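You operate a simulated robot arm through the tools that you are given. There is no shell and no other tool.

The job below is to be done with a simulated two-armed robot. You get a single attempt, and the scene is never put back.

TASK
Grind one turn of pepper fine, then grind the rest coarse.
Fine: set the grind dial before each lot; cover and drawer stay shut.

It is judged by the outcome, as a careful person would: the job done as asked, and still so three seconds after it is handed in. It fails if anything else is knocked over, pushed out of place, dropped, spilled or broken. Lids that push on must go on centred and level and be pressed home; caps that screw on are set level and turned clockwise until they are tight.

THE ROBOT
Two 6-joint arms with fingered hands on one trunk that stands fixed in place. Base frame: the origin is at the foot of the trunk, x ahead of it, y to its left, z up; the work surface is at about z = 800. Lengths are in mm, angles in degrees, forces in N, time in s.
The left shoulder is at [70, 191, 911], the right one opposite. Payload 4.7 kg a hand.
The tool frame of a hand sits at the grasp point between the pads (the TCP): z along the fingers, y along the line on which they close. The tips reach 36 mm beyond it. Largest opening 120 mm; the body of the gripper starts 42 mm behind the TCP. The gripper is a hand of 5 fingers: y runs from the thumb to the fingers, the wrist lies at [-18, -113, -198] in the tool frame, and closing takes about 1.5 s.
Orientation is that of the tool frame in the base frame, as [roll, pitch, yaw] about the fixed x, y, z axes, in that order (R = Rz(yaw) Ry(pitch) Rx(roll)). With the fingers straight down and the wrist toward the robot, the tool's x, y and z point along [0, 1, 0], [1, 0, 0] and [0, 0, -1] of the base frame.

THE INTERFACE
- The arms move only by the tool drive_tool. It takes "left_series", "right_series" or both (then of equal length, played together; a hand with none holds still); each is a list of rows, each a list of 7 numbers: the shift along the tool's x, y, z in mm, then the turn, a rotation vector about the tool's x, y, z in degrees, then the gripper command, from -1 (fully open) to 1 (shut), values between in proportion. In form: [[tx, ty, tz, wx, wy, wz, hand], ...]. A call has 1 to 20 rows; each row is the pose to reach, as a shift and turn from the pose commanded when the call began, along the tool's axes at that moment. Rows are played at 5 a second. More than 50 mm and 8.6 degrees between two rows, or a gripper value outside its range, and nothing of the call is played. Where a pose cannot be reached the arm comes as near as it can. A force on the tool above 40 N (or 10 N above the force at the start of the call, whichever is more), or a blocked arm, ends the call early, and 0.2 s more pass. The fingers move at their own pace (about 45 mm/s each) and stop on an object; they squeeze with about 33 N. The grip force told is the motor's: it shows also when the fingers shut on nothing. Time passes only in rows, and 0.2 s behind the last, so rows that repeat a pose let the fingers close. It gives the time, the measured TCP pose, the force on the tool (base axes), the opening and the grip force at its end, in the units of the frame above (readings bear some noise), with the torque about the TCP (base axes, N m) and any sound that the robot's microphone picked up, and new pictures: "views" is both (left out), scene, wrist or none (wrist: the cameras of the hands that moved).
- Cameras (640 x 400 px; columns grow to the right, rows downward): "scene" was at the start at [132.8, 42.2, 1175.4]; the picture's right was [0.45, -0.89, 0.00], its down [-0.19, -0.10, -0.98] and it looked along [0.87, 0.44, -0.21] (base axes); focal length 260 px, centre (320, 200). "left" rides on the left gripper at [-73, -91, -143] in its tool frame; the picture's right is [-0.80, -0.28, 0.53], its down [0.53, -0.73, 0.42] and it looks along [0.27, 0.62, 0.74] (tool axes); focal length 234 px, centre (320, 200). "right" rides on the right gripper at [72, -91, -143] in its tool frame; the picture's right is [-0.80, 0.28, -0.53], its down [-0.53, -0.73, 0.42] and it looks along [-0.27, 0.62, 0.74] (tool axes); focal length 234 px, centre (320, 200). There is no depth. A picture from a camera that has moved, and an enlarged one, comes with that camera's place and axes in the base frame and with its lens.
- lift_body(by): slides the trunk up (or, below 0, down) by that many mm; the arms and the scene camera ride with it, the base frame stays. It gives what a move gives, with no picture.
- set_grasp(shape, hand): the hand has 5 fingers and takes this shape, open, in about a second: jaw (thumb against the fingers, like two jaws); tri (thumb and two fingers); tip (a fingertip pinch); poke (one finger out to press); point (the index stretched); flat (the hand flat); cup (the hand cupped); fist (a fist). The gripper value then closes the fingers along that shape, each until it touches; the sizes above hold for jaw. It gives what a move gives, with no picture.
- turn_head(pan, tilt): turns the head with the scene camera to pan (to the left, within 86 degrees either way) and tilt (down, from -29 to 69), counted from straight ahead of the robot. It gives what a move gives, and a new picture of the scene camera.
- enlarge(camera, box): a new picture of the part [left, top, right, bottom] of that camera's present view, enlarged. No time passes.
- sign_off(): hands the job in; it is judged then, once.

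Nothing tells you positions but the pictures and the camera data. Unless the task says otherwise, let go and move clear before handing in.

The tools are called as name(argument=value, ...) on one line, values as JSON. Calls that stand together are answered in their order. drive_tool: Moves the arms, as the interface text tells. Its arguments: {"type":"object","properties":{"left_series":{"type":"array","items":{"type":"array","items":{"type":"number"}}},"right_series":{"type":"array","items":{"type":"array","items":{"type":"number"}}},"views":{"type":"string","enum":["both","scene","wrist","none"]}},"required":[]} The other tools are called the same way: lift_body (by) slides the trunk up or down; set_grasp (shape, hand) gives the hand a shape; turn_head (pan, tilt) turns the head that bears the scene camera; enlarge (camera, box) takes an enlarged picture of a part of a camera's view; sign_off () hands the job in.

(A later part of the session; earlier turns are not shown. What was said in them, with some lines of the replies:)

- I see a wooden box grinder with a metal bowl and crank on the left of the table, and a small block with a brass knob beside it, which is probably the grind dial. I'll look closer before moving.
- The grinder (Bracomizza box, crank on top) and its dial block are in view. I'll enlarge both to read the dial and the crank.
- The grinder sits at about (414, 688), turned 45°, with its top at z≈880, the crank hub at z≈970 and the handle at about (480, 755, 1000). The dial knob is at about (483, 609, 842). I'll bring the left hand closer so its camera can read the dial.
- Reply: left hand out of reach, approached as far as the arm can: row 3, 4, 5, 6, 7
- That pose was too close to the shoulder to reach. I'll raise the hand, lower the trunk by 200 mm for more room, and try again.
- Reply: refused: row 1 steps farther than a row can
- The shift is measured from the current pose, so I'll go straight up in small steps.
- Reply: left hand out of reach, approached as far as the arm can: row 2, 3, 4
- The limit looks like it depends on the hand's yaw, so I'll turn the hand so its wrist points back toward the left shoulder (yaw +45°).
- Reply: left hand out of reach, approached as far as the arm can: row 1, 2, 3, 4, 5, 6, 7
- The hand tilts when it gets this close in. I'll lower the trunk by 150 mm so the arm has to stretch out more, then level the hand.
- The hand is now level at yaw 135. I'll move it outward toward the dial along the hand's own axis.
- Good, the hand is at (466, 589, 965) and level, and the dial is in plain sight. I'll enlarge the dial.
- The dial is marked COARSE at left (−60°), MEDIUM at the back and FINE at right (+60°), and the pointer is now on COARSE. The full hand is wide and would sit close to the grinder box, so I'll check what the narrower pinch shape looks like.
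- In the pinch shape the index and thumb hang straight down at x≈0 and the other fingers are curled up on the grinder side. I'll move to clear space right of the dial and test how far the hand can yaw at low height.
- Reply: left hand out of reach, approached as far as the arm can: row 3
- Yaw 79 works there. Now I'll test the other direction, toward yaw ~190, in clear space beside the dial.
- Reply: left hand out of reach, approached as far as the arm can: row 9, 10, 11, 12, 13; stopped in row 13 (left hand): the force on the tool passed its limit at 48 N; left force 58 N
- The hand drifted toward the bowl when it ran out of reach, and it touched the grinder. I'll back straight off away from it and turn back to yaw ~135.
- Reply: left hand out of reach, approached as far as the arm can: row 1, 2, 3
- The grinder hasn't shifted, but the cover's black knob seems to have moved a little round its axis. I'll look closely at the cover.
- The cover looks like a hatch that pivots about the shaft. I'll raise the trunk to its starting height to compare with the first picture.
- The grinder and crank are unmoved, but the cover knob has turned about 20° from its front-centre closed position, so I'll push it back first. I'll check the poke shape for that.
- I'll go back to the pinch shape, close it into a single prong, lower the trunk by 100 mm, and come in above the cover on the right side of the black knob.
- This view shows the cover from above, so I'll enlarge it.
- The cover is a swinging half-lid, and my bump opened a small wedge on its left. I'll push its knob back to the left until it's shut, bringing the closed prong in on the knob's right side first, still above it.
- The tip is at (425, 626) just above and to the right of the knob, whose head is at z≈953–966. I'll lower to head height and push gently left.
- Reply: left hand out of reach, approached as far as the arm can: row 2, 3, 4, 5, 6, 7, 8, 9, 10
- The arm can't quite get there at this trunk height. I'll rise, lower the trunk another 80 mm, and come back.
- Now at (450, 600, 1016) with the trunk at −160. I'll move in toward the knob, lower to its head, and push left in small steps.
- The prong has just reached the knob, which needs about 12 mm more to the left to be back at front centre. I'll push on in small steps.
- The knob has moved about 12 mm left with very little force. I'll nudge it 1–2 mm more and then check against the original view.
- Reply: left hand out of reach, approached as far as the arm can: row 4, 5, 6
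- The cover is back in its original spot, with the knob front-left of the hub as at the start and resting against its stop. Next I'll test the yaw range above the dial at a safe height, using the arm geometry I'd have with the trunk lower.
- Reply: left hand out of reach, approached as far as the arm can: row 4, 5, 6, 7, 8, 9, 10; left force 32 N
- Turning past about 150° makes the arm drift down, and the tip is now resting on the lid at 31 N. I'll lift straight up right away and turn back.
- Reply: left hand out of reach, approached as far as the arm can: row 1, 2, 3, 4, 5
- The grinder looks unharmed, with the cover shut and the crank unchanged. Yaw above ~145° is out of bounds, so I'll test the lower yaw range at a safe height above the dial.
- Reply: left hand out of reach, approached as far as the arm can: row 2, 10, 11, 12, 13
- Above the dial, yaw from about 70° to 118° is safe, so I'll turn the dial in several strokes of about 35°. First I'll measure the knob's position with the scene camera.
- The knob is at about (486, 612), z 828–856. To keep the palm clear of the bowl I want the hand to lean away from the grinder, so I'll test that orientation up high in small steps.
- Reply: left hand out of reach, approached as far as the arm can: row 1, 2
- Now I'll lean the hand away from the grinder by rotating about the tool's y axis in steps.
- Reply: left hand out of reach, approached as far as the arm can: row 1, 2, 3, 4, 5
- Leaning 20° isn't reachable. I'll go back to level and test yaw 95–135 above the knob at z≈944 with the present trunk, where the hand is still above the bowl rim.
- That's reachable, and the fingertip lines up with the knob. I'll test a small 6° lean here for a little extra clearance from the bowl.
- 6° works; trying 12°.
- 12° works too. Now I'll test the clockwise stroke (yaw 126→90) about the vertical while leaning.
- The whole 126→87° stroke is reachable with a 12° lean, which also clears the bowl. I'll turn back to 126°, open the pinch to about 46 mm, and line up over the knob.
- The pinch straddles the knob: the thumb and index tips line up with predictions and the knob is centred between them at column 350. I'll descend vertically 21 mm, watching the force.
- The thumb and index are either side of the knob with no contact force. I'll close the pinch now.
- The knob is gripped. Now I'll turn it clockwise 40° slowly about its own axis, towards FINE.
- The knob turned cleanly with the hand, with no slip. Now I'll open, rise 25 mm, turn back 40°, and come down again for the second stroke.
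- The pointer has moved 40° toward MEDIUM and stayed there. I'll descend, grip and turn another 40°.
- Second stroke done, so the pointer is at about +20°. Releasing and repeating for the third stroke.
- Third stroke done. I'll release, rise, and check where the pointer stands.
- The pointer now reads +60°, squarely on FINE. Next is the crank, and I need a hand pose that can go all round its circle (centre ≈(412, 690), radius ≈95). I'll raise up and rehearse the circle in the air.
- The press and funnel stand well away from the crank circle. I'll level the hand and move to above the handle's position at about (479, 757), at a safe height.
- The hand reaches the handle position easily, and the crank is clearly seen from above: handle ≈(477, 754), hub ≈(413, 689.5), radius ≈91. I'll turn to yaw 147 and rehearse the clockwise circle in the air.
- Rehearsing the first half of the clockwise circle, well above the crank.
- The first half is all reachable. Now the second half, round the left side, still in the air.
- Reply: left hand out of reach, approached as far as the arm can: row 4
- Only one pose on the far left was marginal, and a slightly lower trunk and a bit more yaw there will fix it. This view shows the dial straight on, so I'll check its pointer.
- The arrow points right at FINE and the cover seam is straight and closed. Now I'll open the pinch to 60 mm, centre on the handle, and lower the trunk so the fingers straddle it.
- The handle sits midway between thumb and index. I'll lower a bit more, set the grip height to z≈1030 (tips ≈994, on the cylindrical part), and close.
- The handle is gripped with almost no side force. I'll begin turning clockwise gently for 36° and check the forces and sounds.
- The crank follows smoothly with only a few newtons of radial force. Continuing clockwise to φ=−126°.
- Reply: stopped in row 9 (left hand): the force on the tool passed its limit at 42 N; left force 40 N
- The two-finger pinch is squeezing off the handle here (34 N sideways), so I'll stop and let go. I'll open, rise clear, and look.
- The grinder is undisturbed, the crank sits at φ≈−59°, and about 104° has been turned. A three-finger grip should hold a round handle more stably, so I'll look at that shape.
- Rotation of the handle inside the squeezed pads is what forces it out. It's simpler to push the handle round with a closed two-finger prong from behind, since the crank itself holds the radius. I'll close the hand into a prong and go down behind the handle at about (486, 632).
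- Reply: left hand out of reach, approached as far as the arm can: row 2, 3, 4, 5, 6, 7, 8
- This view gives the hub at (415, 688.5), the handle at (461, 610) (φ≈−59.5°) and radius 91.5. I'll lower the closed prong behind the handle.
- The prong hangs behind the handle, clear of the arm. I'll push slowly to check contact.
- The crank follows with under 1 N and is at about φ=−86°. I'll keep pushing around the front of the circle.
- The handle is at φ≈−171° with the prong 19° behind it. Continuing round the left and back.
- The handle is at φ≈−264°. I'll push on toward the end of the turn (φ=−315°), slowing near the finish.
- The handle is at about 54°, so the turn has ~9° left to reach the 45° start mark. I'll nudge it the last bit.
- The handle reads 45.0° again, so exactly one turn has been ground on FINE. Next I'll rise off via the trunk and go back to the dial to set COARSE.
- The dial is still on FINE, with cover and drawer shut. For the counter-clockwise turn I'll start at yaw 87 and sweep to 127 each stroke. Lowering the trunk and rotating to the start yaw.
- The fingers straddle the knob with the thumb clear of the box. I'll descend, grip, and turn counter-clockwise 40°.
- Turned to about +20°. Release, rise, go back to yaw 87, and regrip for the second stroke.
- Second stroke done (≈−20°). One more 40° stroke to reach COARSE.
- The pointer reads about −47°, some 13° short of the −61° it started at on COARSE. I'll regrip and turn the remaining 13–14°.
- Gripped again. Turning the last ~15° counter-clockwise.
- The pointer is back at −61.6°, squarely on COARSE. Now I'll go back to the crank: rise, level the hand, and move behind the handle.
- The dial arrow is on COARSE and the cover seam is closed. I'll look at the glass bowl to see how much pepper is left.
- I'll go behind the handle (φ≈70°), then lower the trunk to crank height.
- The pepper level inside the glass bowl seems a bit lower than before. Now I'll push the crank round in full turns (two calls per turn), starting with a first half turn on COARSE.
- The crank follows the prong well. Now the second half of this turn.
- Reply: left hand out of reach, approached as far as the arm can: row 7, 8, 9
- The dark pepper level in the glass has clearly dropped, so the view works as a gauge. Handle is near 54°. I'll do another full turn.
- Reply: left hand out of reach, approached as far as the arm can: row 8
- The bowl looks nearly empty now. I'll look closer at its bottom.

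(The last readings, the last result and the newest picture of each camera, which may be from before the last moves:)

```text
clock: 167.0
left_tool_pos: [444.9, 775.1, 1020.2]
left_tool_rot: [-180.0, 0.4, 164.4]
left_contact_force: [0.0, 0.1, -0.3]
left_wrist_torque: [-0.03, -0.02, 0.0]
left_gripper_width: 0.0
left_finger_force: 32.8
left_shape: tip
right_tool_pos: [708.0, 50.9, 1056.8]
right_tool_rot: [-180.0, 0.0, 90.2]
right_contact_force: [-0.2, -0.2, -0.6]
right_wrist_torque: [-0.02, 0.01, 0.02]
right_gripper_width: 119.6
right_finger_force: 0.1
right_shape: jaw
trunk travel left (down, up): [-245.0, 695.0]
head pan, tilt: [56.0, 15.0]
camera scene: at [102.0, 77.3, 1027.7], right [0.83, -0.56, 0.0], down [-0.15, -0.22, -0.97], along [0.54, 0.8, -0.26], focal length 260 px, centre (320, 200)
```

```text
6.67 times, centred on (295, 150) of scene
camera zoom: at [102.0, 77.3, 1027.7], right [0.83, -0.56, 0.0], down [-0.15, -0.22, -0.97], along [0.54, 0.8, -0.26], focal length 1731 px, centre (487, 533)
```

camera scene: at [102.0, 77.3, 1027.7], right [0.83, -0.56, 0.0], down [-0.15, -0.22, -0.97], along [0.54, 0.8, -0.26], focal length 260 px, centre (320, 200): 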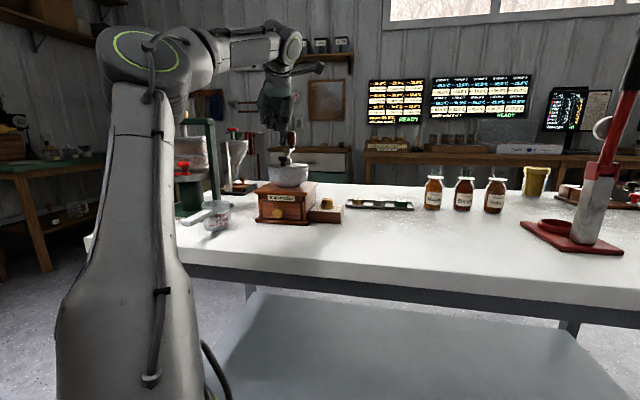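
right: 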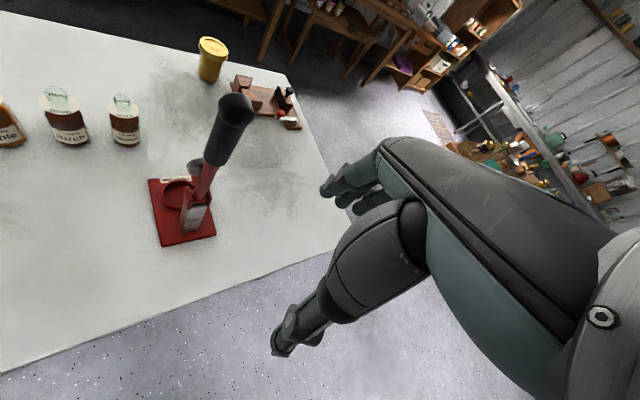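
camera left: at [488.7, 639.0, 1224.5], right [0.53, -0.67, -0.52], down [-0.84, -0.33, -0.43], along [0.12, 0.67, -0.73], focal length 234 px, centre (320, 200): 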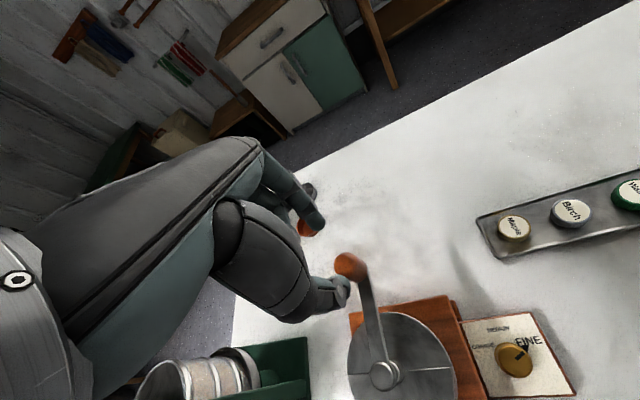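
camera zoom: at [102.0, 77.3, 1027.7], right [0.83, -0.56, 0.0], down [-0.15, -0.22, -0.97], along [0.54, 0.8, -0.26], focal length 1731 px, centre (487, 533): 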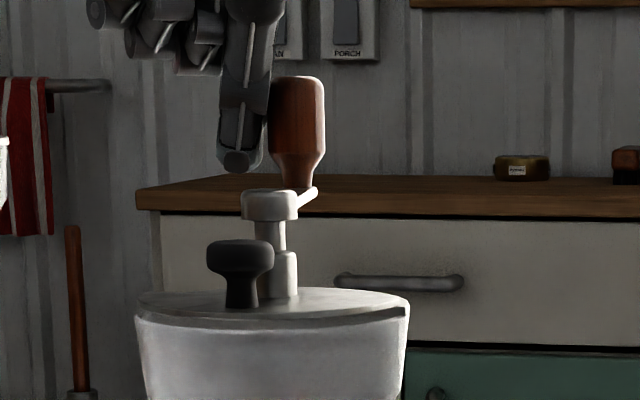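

It's nearly empty but not certain. I'll give it another full turn on COARSE and compare.

drive_tool(left_series=[[-14.2, -2.2, 0, 0, 0, 5.4, 1], [-27.8, -6.6, 0, 0, 0, 11.0, 1], [-40.6, -13.0, 0, 0, 0, 16.7, 1], [-52.3, -21.4, 0, 0, 0, 22.2, 1], [-62.4, -31.5, 0, 0, 0, 27.5, 1], [-70.9, -43.1, 0, 0, 0, 32.4, 1], [-77.5, -55.9, 0, 0, 0, 36.9, 1], [-82.0, -69.5, 0, 0, 0, 40.7, 1], [-84.2, -83.7, 0, 0, 0, 43.8, 1], [-84.3, -98.0, 0, 0, 0, 46.1, 1], [-82.1, -112.2, 0, 0, 0, 47.6, 1], [-77.7, -125.8, 0, 0, 0, 48.3, 1], [-71.3, -138.6, 0, 0, 0, 48.0, 1], [-62.9, -150.3, 0, 0, 0, 46.9, 1], [-52.8, -160.4, 0, 0, 0, 44.9, 1], [-41.2, -168.9, 0, 0, 0, 42.1, 1], [-28.4, -175.5, 0, 0, 0, 38.6, 1], [-14.8, -179.9, 0, 0, 0, 34.5, 1], [-0.6, -182.2, 0, 0, 0, 29.8, 1], [13.7, -182.3, 0, 0, 0, 24.6, 1]], views="none")

drive_tool(left_series=[[13.8, -3.9, 0, 0, 0, -5.4, 1], [28.1, -5.6, 0, 0, 0, -11.0, 1], [42.4, -5.1, 0, 0, 0, -16.7, 1], [56.4, -2.3, 0, 0, 0, -22.2, 1], [69.9, 2.7, 0, 0, 0, -27.5, 1], [82.4, 9.7, 0, 0, 0, -32.4, 1], [93.7, 18.6, 0, 0, 0, -36.9, 1], [103.4, 29.1, 0, 0, 0, -40.7, 1], [111.4, 41.0, 0, 0, 0, -43.8, 1], [117.4, 54.0, 0, 0, 0, -46.1, 1], [121.3, 67.8, 0, 0, 0, -47.6, 1], [123.0, 82.1, 0, 0, 0, -48.3, 1], [122.5, 96.4, 0, 0, 0, -48.0, 1], [119.7, 110.5, 0, 0, 0, -46.9, 1], [114.7, 123.9, 0, 0, 0, -44.9, 1], [107.8, 136.4, 0, 0, 0, -42.1, 1], [98.9, 147.7, 0, 0, 0, -38.6, 1], [88.4, 157.5, 0, 0, 0, -34.5, 1], [76.4, 165.4, 0, 0, 0, -29.8, 1], [63.4, 171.5, 0, 0, 0, -24.6, 1]], views="none")

turn_head(pan=50, tilt=30)

enlarge(camera="scene", box=[232, 80, 272, 120])

enlarge(camera="scene", box=[220, 50, 280, 110])

```text
clock: 171.2
left_tool_pos: [383.6, 604.1, 1020.8]
left_tool_rot: [179.9, 0.3, 139.7]
left_contact_force: [0.2, -0.5, 0.4]
left_wrist_torque: [-0.01, 0.0, -0.03]
left_gripper_width: 0.0
left_finger_force: 33.1
left_shape: tip
right_tool_pos: [709.1, 51.3, 1058.0]
right_tool_rot: [-180.0, -0.1, 90.2]
right_contact_force: [0.3, 0.5, -0.2]
right_wrist_torque: [-0.01, -0.01, 0.0]
right_gripper_width: 119.7
right_finger_force: 0.0
right_shape: jaw
trunk travel left (down, up): [-245.0, 695.0]
head pan, tilt: [56.0, 15.0]
```

```text
clock: 175.4
left_tool_pos: [448.0, 775.2, 1020.9]
left_tool_rot: [180.0, 0.3, 164.2]
left_contact_force: [0.2, -0.3, 0.4]
left_wrist_torque: [0.02, 0.01, -0.05]
left_gripper_width: 0.1
left_finger_force: 32.8
left_shape: tip
right_tool_pos: [708.6, 50.1, 1058.2]
right_tool_rot: [-180.0, 0.0, 90.1]
right_contact_force: [0.1, 1.1, 0.4]
right_wrist_torque: [0.04, 0.02, 0.0]
right_gripper_width: 119.6
right_finger_force: 0.1
right_shape: jaw
trunk travel left (down, up): [-245.0, 695.0]
head pan, tilt: [56.0, 15.0]
```

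```text
clock: 176.2
left_tool_pos: [447.0, 775.4, 1021.7]
left_tool_rot: [180.0, 0.3, 164.3]
left_contact_force: [0.7, 0.0, -0.4]
left_wrist_torque: [0.01, -0.01, -0.01]
left_gripper_width: 0.0
left_finger_force: 33.4
left_shape: tip
right_tool_pos: [709.1, 50.2, 1057.0]
right_tool_rot: [-180.0, -0.1, 90.2]
right_contact_force: [-0.7, 0.1, 0.1]
right_wrist_torque: [-0.01, 0.04, -0.01]
right_gripper_width: 119.8
right_finger_force: 0.0
right_shape: jaw
trunk travel left (down, up): [-245.0, 695.0]
head pan, tilt: [50.0, 30.0]
camera scene: at [107.9, 69.2, 1003.6], right [0.77, -0.64, 0.0], down [-0.32, -0.38, -0.87], along [0.56, 0.66, -0.5], focal length 260 px, centre (320, 200)
```

scene: 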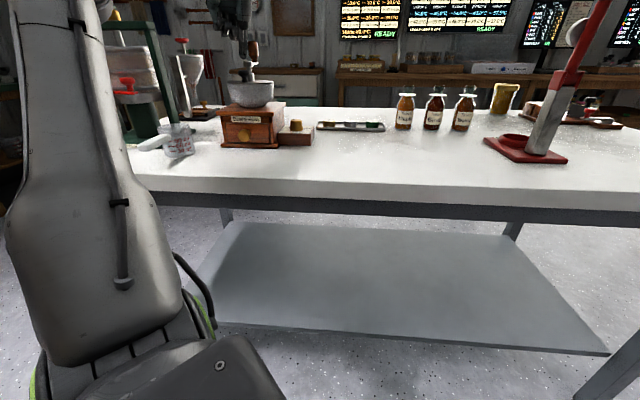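

```text
10.00 times, centred on (252, 100) of scene
camera zoom: at [107.9, 69.2, 1003.6], right [0.77, -0.64, 0.0], down [-0.32, -0.38, -0.87], along [0.56, 0.66, -0.5], focal length 2597 px, centre (1000, 1200)
```

zoom: 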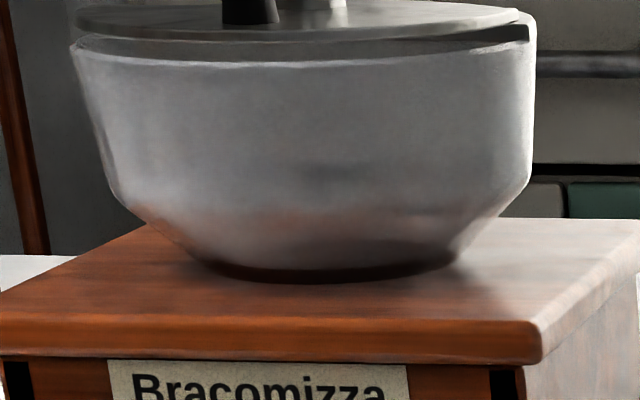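

```text
6.67 times, centred on (250, 80) of scene
camera zoom: at [107.9, 69.2, 1003.6], right [0.77, -0.64, 0.0], down [-0.32, -0.38, -0.87], along [0.56, 0.66, -0.5], focal length 1731 px, centre (787, 1000)
```

zoom: 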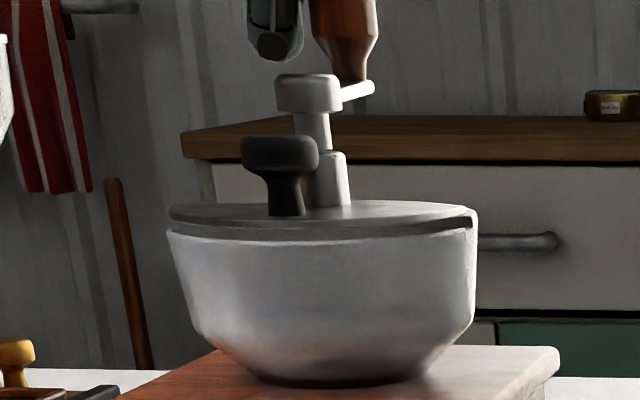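

The picture hardly changed this time, so the hopper seems empty. I'll do one more full turn to be sure that nothing is left.

drive_tool(left_series=[[-14.2, -2.2, 0, 0, 0, 5.4, 1], [-27.8, -6.6, 0, 0, 0, 11.0, 1], [-40.6, -13.0, 0, 0, 0, 16.7, 1], [-52.3, -21.4, 0, 0, 0, 22.2, 1], [-62.4, -31.5, 0, 0, 0, 27.5, 1], [-70.9, -43.1, 0, 0, 0, 32.4, 1], [-77.5, -55.9, 0, 0, 0, 36.9, 1], [-82.0, -69.5, 0, 0, 0, 40.7, 1], [-84.2, -83.7, 0, 0, 0, 43.8, 1], [-84.3, -98.0, 0, 0, 0, 46.1, 1], [-82.1, -112.2, 0, 0, 0, 47.6, 1], [-77.7, -125.8, 0, 0, 0, 48.3, 1], [-71.3, -138.6, 0, 0, 0, 48.0, 1], [-62.9, -150.3, 0, 0, 0, 46.9, 1], [-52.8, -160.4, 0, 0, 0, 44.9, 1], [-41.2, -168.9, 0, 0, 0, 42.1, 1], [-28.4, -175.5, 0, 0, 0, 38.6, 1], [-14.8, -179.9, 0, 0, 0, 34.5, 1], [-0.6, -182.2, 0, 0, 0, 29.8, 1], [13.7, -182.3, 0, 0, 0, 24.6, 1]], views="none")

enlarge(camera="scene", box=[190, 20, 320, 160])

drive_tool(left_series=[[13.8, -3.9, 0, 0, 0, -5.4, 1], [28.1, -5.6, 0, 0, 0, -11.0, 1], [42.4, -5.1, 0, 0, 0, -16.7, 1], [56.4, -2.3, 0, 0, 0, -22.2, 1], [69.9, 2.7, 0, 0, 0, -27.5, 1], [82.4, 9.7, 0, 0, 0, -32.4, 1], [93.7, 18.6, 0, 0, 0, -36.9, 1], [103.4, 29.1, 0, 0, 0, -40.7, 1], [111.4, 41.0, 0, 0, 0, -43.8, 1], [117.4, 54.0, 0, 0, 0, -46.1, 1], [121.3, 67.8, 0, 0, 0, -47.6, 1], [123.0, 82.1, 0, 0, 0, -48.3, 1], [122.5, 96.4, 0, 0, 0, -48.0, 1], [119.7, 110.5, 0, 0, 0, -46.9, 1], [114.7, 123.9, 0, 0, 0, -44.9, 1], [107.8, 136.4, 0, 0, 0, -42.1, 1], [98.9, 147.7, 0, 0, 0, -38.6, 1], [88.4, 157.5, 0, 0, 0, -34.5, 1], [76.4, 165.4, 0, 0, 0, -29.8, 1], [63.4, 171.5, 0, 0, 0, -24.6, 1]], views="none")

enlarge(camera="scene", box=[232, 80, 272, 120])

enlarge(camera="left", box=[200, 160, 440, 360])

```text
clock: 180.4
left_tool_pos: [383.1, 602.7, 1020.4]
left_tool_rot: [179.9, 0.2, 139.7]
left_contact_force: [0.6, -0.7, -0.3]
left_wrist_torque: [0.01, 0.01, -0.01]
left_gripper_width: 0.0
left_finger_force: 32.8
left_shape: tip
right_tool_pos: [708.9, 50.8, 1057.6]
right_tool_rot: [179.9, 0.0, 90.3]
right_contact_force: [-0.2, 1.1, 0.0]
right_wrist_torque: [0.0, -0.01, 0.05]
right_gripper_width: 119.7
right_finger_force: 0.2
right_shape: jaw
trunk travel left (down, up): [-245.0, 695.0]
head pan, tilt: [50.0, 30.0]
```

```text
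2.86 times, centred on (255, 90) of scene
camera zoom: at [107.7, 69.2, 1003.6], right [0.77, -0.64, 0.0], down [-0.32, -0.38, -0.87], along [0.56, 0.66, -0.5], focal length 742 px, centre (506, 514)
```

zoom: 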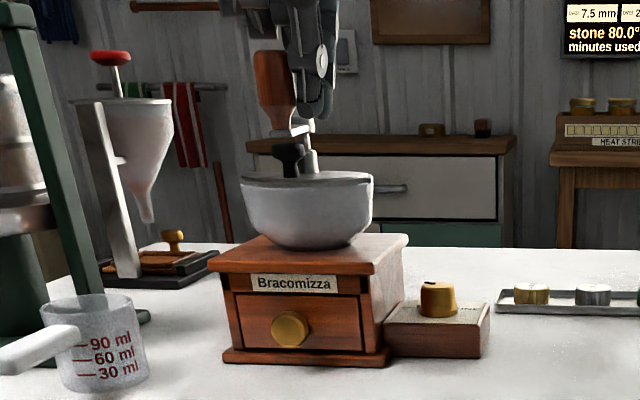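

```text
clock: 184.6
left_tool_pos: [448.8, 777.0, 1021.1]
left_tool_rot: [-180.0, 0.3, 164.3]
left_contact_force: [-0.2, -0.8, -0.5]
left_wrist_torque: [0.01, -0.01, 0.0]
left_gripper_width: 0.0
left_finger_force: 33.0
left_shape: tip
left hand out of reach, approached as far as the arm can: row 8
right_tool_pos: [708.8, 50.6, 1058.1]
right_tool_rot: [-180.0, 0.0, 90.3]
right_contact_force: [0.0, 0.8, -0.3]
right_wrist_torque: [-0.03, 0.01, -0.02]
right_gripper_width: 119.7
right_finger_force: 0.0
right_shape: jaw
trunk travel left (down, up): [-245.0, 695.0]
head pan, tilt: [50.0, 30.0]
```

```text
10.00 times, centred on (252, 100) of scene
camera zoom: at [107.9, 69.1, 1003.5], right [0.77, -0.64, 0.0], down [-0.32, -0.38, -0.87], along [0.56, 0.66, -0.5], focal length 2597 px, centre (1000, 1200)
```

zoom: 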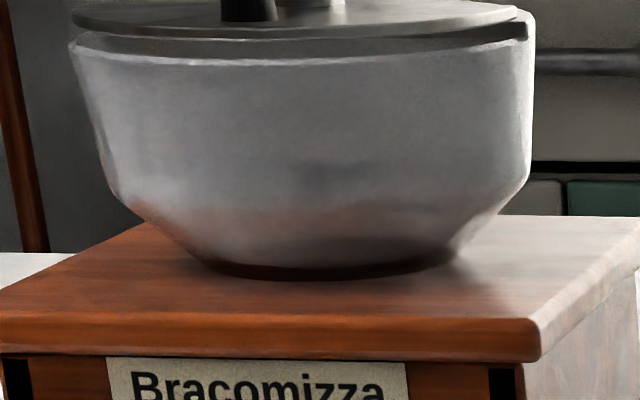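

```text
2.00 times, centred on (320, 260) of left
camera zoom: at [491.5, 668.8, 1164.7], right [0.7, -0.49, -0.52], down [-0.71, -0.56, -0.43], along [-0.08, 0.67, -0.74], focal length 468 px, centre (320, 80)
```

zoom: 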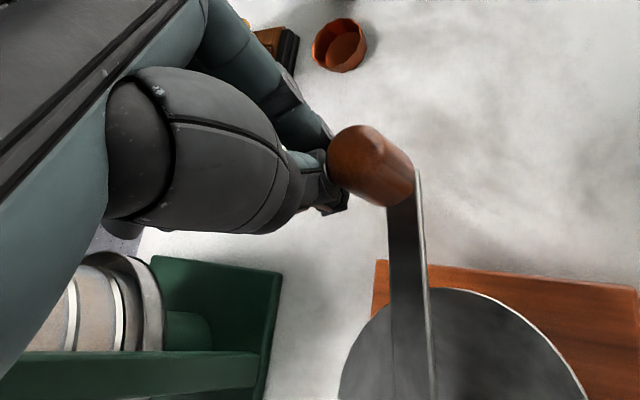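

No further change, so the hopper is empty and the rest has been ground coarse. I'll lift off via the trunk and move the hand clear.

lift_body(by=65)

drive_tool(left_series=[[-10, 0, 0, 0, 0, 7, 1], [-21, -2, 0, 0, 0, 14, 1], [-32, -6, 0, 0, 0, 21, 1], [-36, -10, 0, 0, 0, 29, 1], [-36, -10, 0, 0, 0, 37.6, 1], [-36, -10, 0, 0, 0, 37.6, 1]], views="none")

```text
clock: 185.6
left_tool_pos: [447.5, 777.6, 1086.1]
left_tool_rot: [-180.0, 0.3, 164.3]
left_contact_force: [0.1, -0.2, 1.0]
left_wrist_torque: [-0.01, 0.03, 0.0]
left_gripper_width: 0.0
left_finger_force: 32.9
left_shape: tip
right_tool_pos: [708.6, 50.9, 1121.5]
right_tool_rot: [-179.9, 0.0, 90.2]
right_contact_force: [0.6, -0.3, -0.6]
right_wrist_torque: [0.01, 0.0, -0.02]
right_gripper_width: 119.8
right_finger_force: 0.0
right_shape: jaw
trunk travel left (down, up): [-310.0, 630.0]
head pan, tilt: [50.0, 30.0]
```

```text
clock: 187.0
left_tool_pos: [479.7, 755.9, 1087.0]
left_tool_rot: [179.8, 0.2, 126.6]
left_contact_force: [0.5, 0.0, 0.3]
left_wrist_torque: [0.0, 0.02, -0.01]
left_gripper_width: 0.0
left_finger_force: 33.0
left_shape: tip
right_tool_pos: [708.9, 50.1, 1123.9]
right_tool_rot: [-180.0, 0.0, 90.2]
right_contact_force: [0.5, -0.7, 0.4]
right_wrist_torque: [-0.01, 0.01, -0.02]
right_gripper_width: 119.7
right_finger_force: 0.1
right_shape: jaw
trunk travel left (down, up): [-310.0, 630.0]
head pan, tilt: [50.0, 30.0]
```

drive_tool(left_series=[[-31, -20, 5, 0, 0, 0, 1], [-63, -39, 10, 0, 0, 0, 1], [-94, -58, 15, 0, 0, 0, 1], [-125.4, -78.2, 18, 0, 0, 0, 1], [-160, -81, 18, 0, 0, 0, 0], [-160, -81, 18, 0, 0, 0, -1], [-160, -81, 18, 0, 0, 0, -1]], views="none")

lift_body(by=78)

turn_head(pan=50, tilt=30)

enlarge(camera="scene", box=[220, 90, 330, 210])

enlarge(camera="scene", box=[230, 110, 290, 170])

enlarge(camera="left", box=[180, 200, 420, 400])

```text
clock: 188.6
left_tool_pos: [508.4, 582.3, 1065.3]
left_tool_rot: [179.8, 0.3, 126.6]
left_contact_force: [0.1, 0.0, -0.6]
left_wrist_torque: [0.01, 0.03, -0.01]
left_gripper_width: 49.3
left_finger_force: 0.0
left_shape: tip
left hand out of reach, approached as far as the arm can: row 5, 6, 7
right_tool_pos: [709.4, 49.6, 1122.5]
right_tool_rot: [-180.0, 0.0, 90.2]
right_contact_force: [0.6, -0.5, -0.8]
right_wrist_torque: [0.01, 0.03, -0.01]
right_gripper_width: 119.6
right_finger_force: 0.1
right_shape: jaw
trunk travel left (down, up): [-310.0, 630.0]
head pan, tilt: [50.0, 30.0]
```

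```text
clock: 189.8
left_tool_pos: [507.3, 582.7, 1144.0]
left_tool_rot: [179.8, 0.2, 126.6]
left_contact_force: [-0.2, 0.8, -0.8]
left_wrist_torque: [0.0, 0.02, 0.01]
left_gripper_width: 119.4
left_finger_force: 0.1
left_shape: tip
right_tool_pos: [709.4, 51.5, 1200.8]
right_tool_rot: [180.0, 0.1, 90.2]
right_contact_force: [-0.2, -0.3, 0.1]
right_wrist_torque: [-0.02, -0.03, -0.02]
right_gripper_width: 119.7
right_finger_force: 0.1
right_shape: jaw
trunk travel left (down, up): [-388.0, 552.0]
head pan, tilt: [50.0, 30.0]
```

```text
clock: 190.4
left_tool_pos: [508.4, 583.1, 1143.7]
left_tool_rot: [179.8, 0.3, 126.7]
left_contact_force: [0.2, 0.2, -0.2]
left_wrist_torque: [0.05, -0.03, 0.01]
left_gripper_width: 119.3
left_finger_force: 0.1
left_shape: tip
right_tool_pos: [709.2, 50.8, 1199.9]
right_tool_rot: [-180.0, 0.0, 90.2]
right_contact_force: [0.5, 0.8, -1.3]
right_wrist_torque: [0.01, -0.01, 0.02]
right_gripper_width: 119.8
right_finger_force: 0.1
right_shape: jaw
trunk travel left (down, up): [-388.0, 552.0]
head pan, tilt: [50.0, 30.0]
camera scene: at [107.9, 69.2, 1146.5], right [0.77, -0.64, 0.0], down [-0.32, -0.38, -0.87], along [0.56, 0.66, -0.5], focal length 260 px, centre (320, 200)
```

scene: 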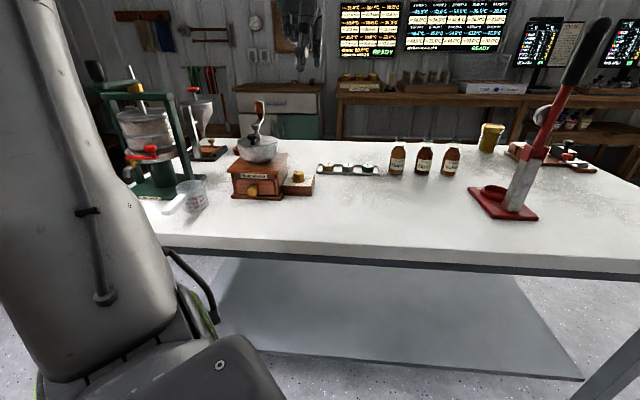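

```text
3.33 times, centred on (275, 150) of scene
camera zoom: at [107.9, 69.2, 1146.5], right [0.77, -0.64, 0.0], down [-0.32, -0.38, -0.87], along [0.56, 0.66, -0.5], focal length 866 px, centre (470, 367)
```

zoom: 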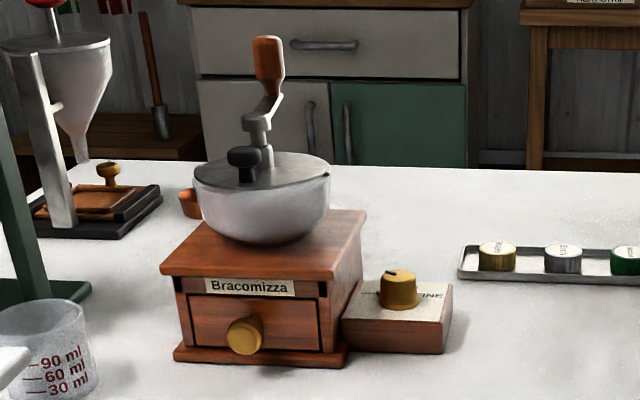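

```text
6.67 times, centred on (260, 140) of scene
camera zoom: at [107.9, 69.2, 1146.5], right [0.77, -0.64, 0.0], down [-0.32, -0.38, -0.87], along [0.56, 0.66, -0.5], focal length 1731 px, centre (720, 600)
```

zoom: 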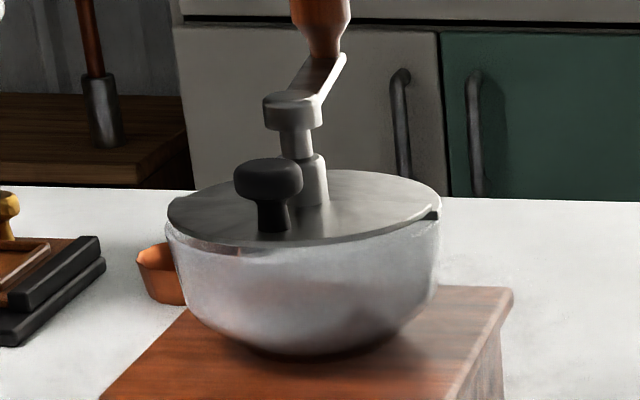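

```text
2.00 times, centred on (300, 300) of left
camera zoom: at [476.1, 469.1, 1286.7], right [0.26, -0.81, -0.52], down [-0.9, -0.01, -0.43], along [0.34, 0.58, -0.74], focal length 468 px, centre (360, 0)
```

zoom: 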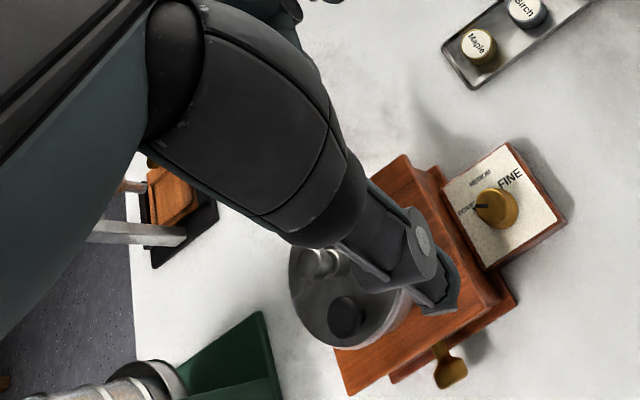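

The hand is clear, and the grinder, cover, drawer and dial look right and unmoved. I'll take one last close look at the bowl, the cover seam and the dial.

enlarge(camera="scene", box=[238, 130, 278, 170])

enlarge(camera="left", box=[310, 300, 400, 390])

enlarge(camera="left", box=[390, 270, 470, 340])

```text
10.00 times, centred on (258, 150) of scene
camera zoom: at [107.9, 69.2, 1146.5], right [0.77, -0.64, 0.0], down [-0.32, -0.38, -0.87], along [0.56, 0.66, -0.5], focal length 2597 px, centre (940, 700)
```

zoom: 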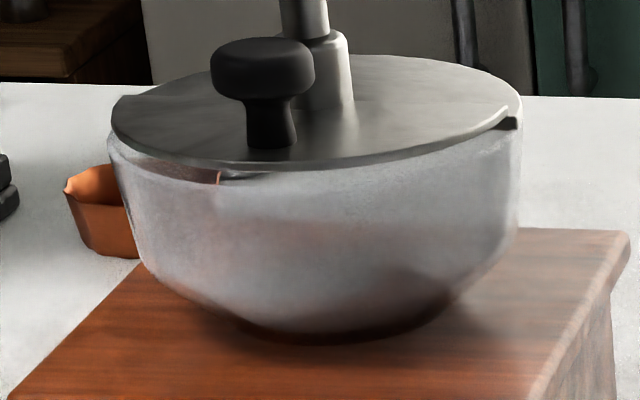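

```text
4.44 times, centred on (355, 345) of left
camera zoom: at [476.1, 469.1, 1286.7], right [0.26, -0.81, -0.52], down [-0.9, -0.01, -0.43], along [0.34, 0.58, -0.74], focal length 1041 px, centre (164, -444)
```

zoom: 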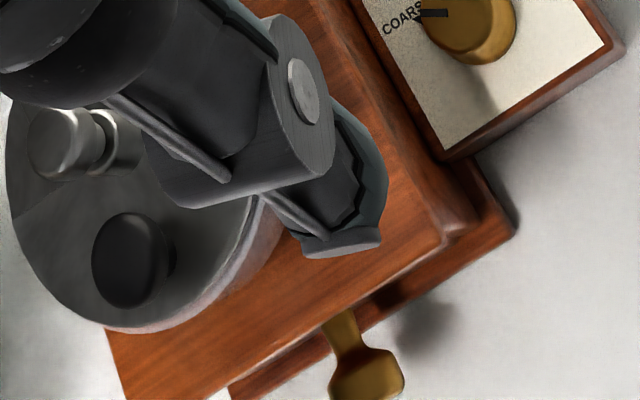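

```text
5.71 times, centred on (430, 305) of left
camera zoom: at [476.1, 469.1, 1286.7], right [0.26, -0.81, -0.52], down [-0.9, -0.01, -0.43], along [0.34, 0.58, -0.74], focal length 1338 px, centre (-309, -400)
```

zoom: 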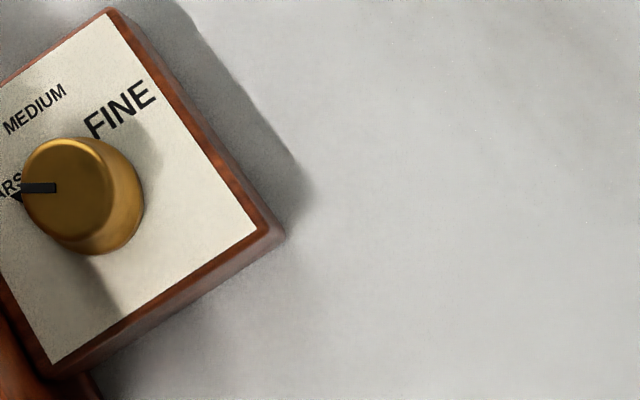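

One turn was ground on FINE and the rest on COARSE. The glass bowl now shows no pepper, the dial still points at COARSE, the drawer is shut, and both ends of the cover seam line up, so the cover is shut too.

Early on the hand bumped the cover about 20° open. I pushed it back against its stop before any grinding. Nothing else has moved and the hand is clear, so I'm handing the job in.

sign_off()

```text
The job is handed in.
```

The pepper was ground as asked and the job is handed in: one full turn with the dial on FINE, then the rest with it on COARSE. I couldn't tell beforehand how many turns "the rest" would take, so I kept cranking for about four turns. For the last two, the view of the glass bowl no longer changed and no pepper showed in it.

- **Cover:** it did not stay shut the whole time. While I was working out the reach near the dial, the hand bumped the grinder and swung the cover about 20° open. I pushed it back against its stop before any grinding. A later drift also rested a fingertip on the lid, without moving it. In the last close-up the cover was shut.
- **Drawer and surroundings:** in the last pictures the drawer was shut and the grinder and everything around it looked unmoved.
- **Dial:** set to FINE before the first lot and COARSE before the second. It still points at COARSE.
- **Crank:** my grip on the handle slipped about 100° into the fine turn. I finished by pushing the handle round, and it stopped back at its starting angle. It now rests roughly 9° off that angle.
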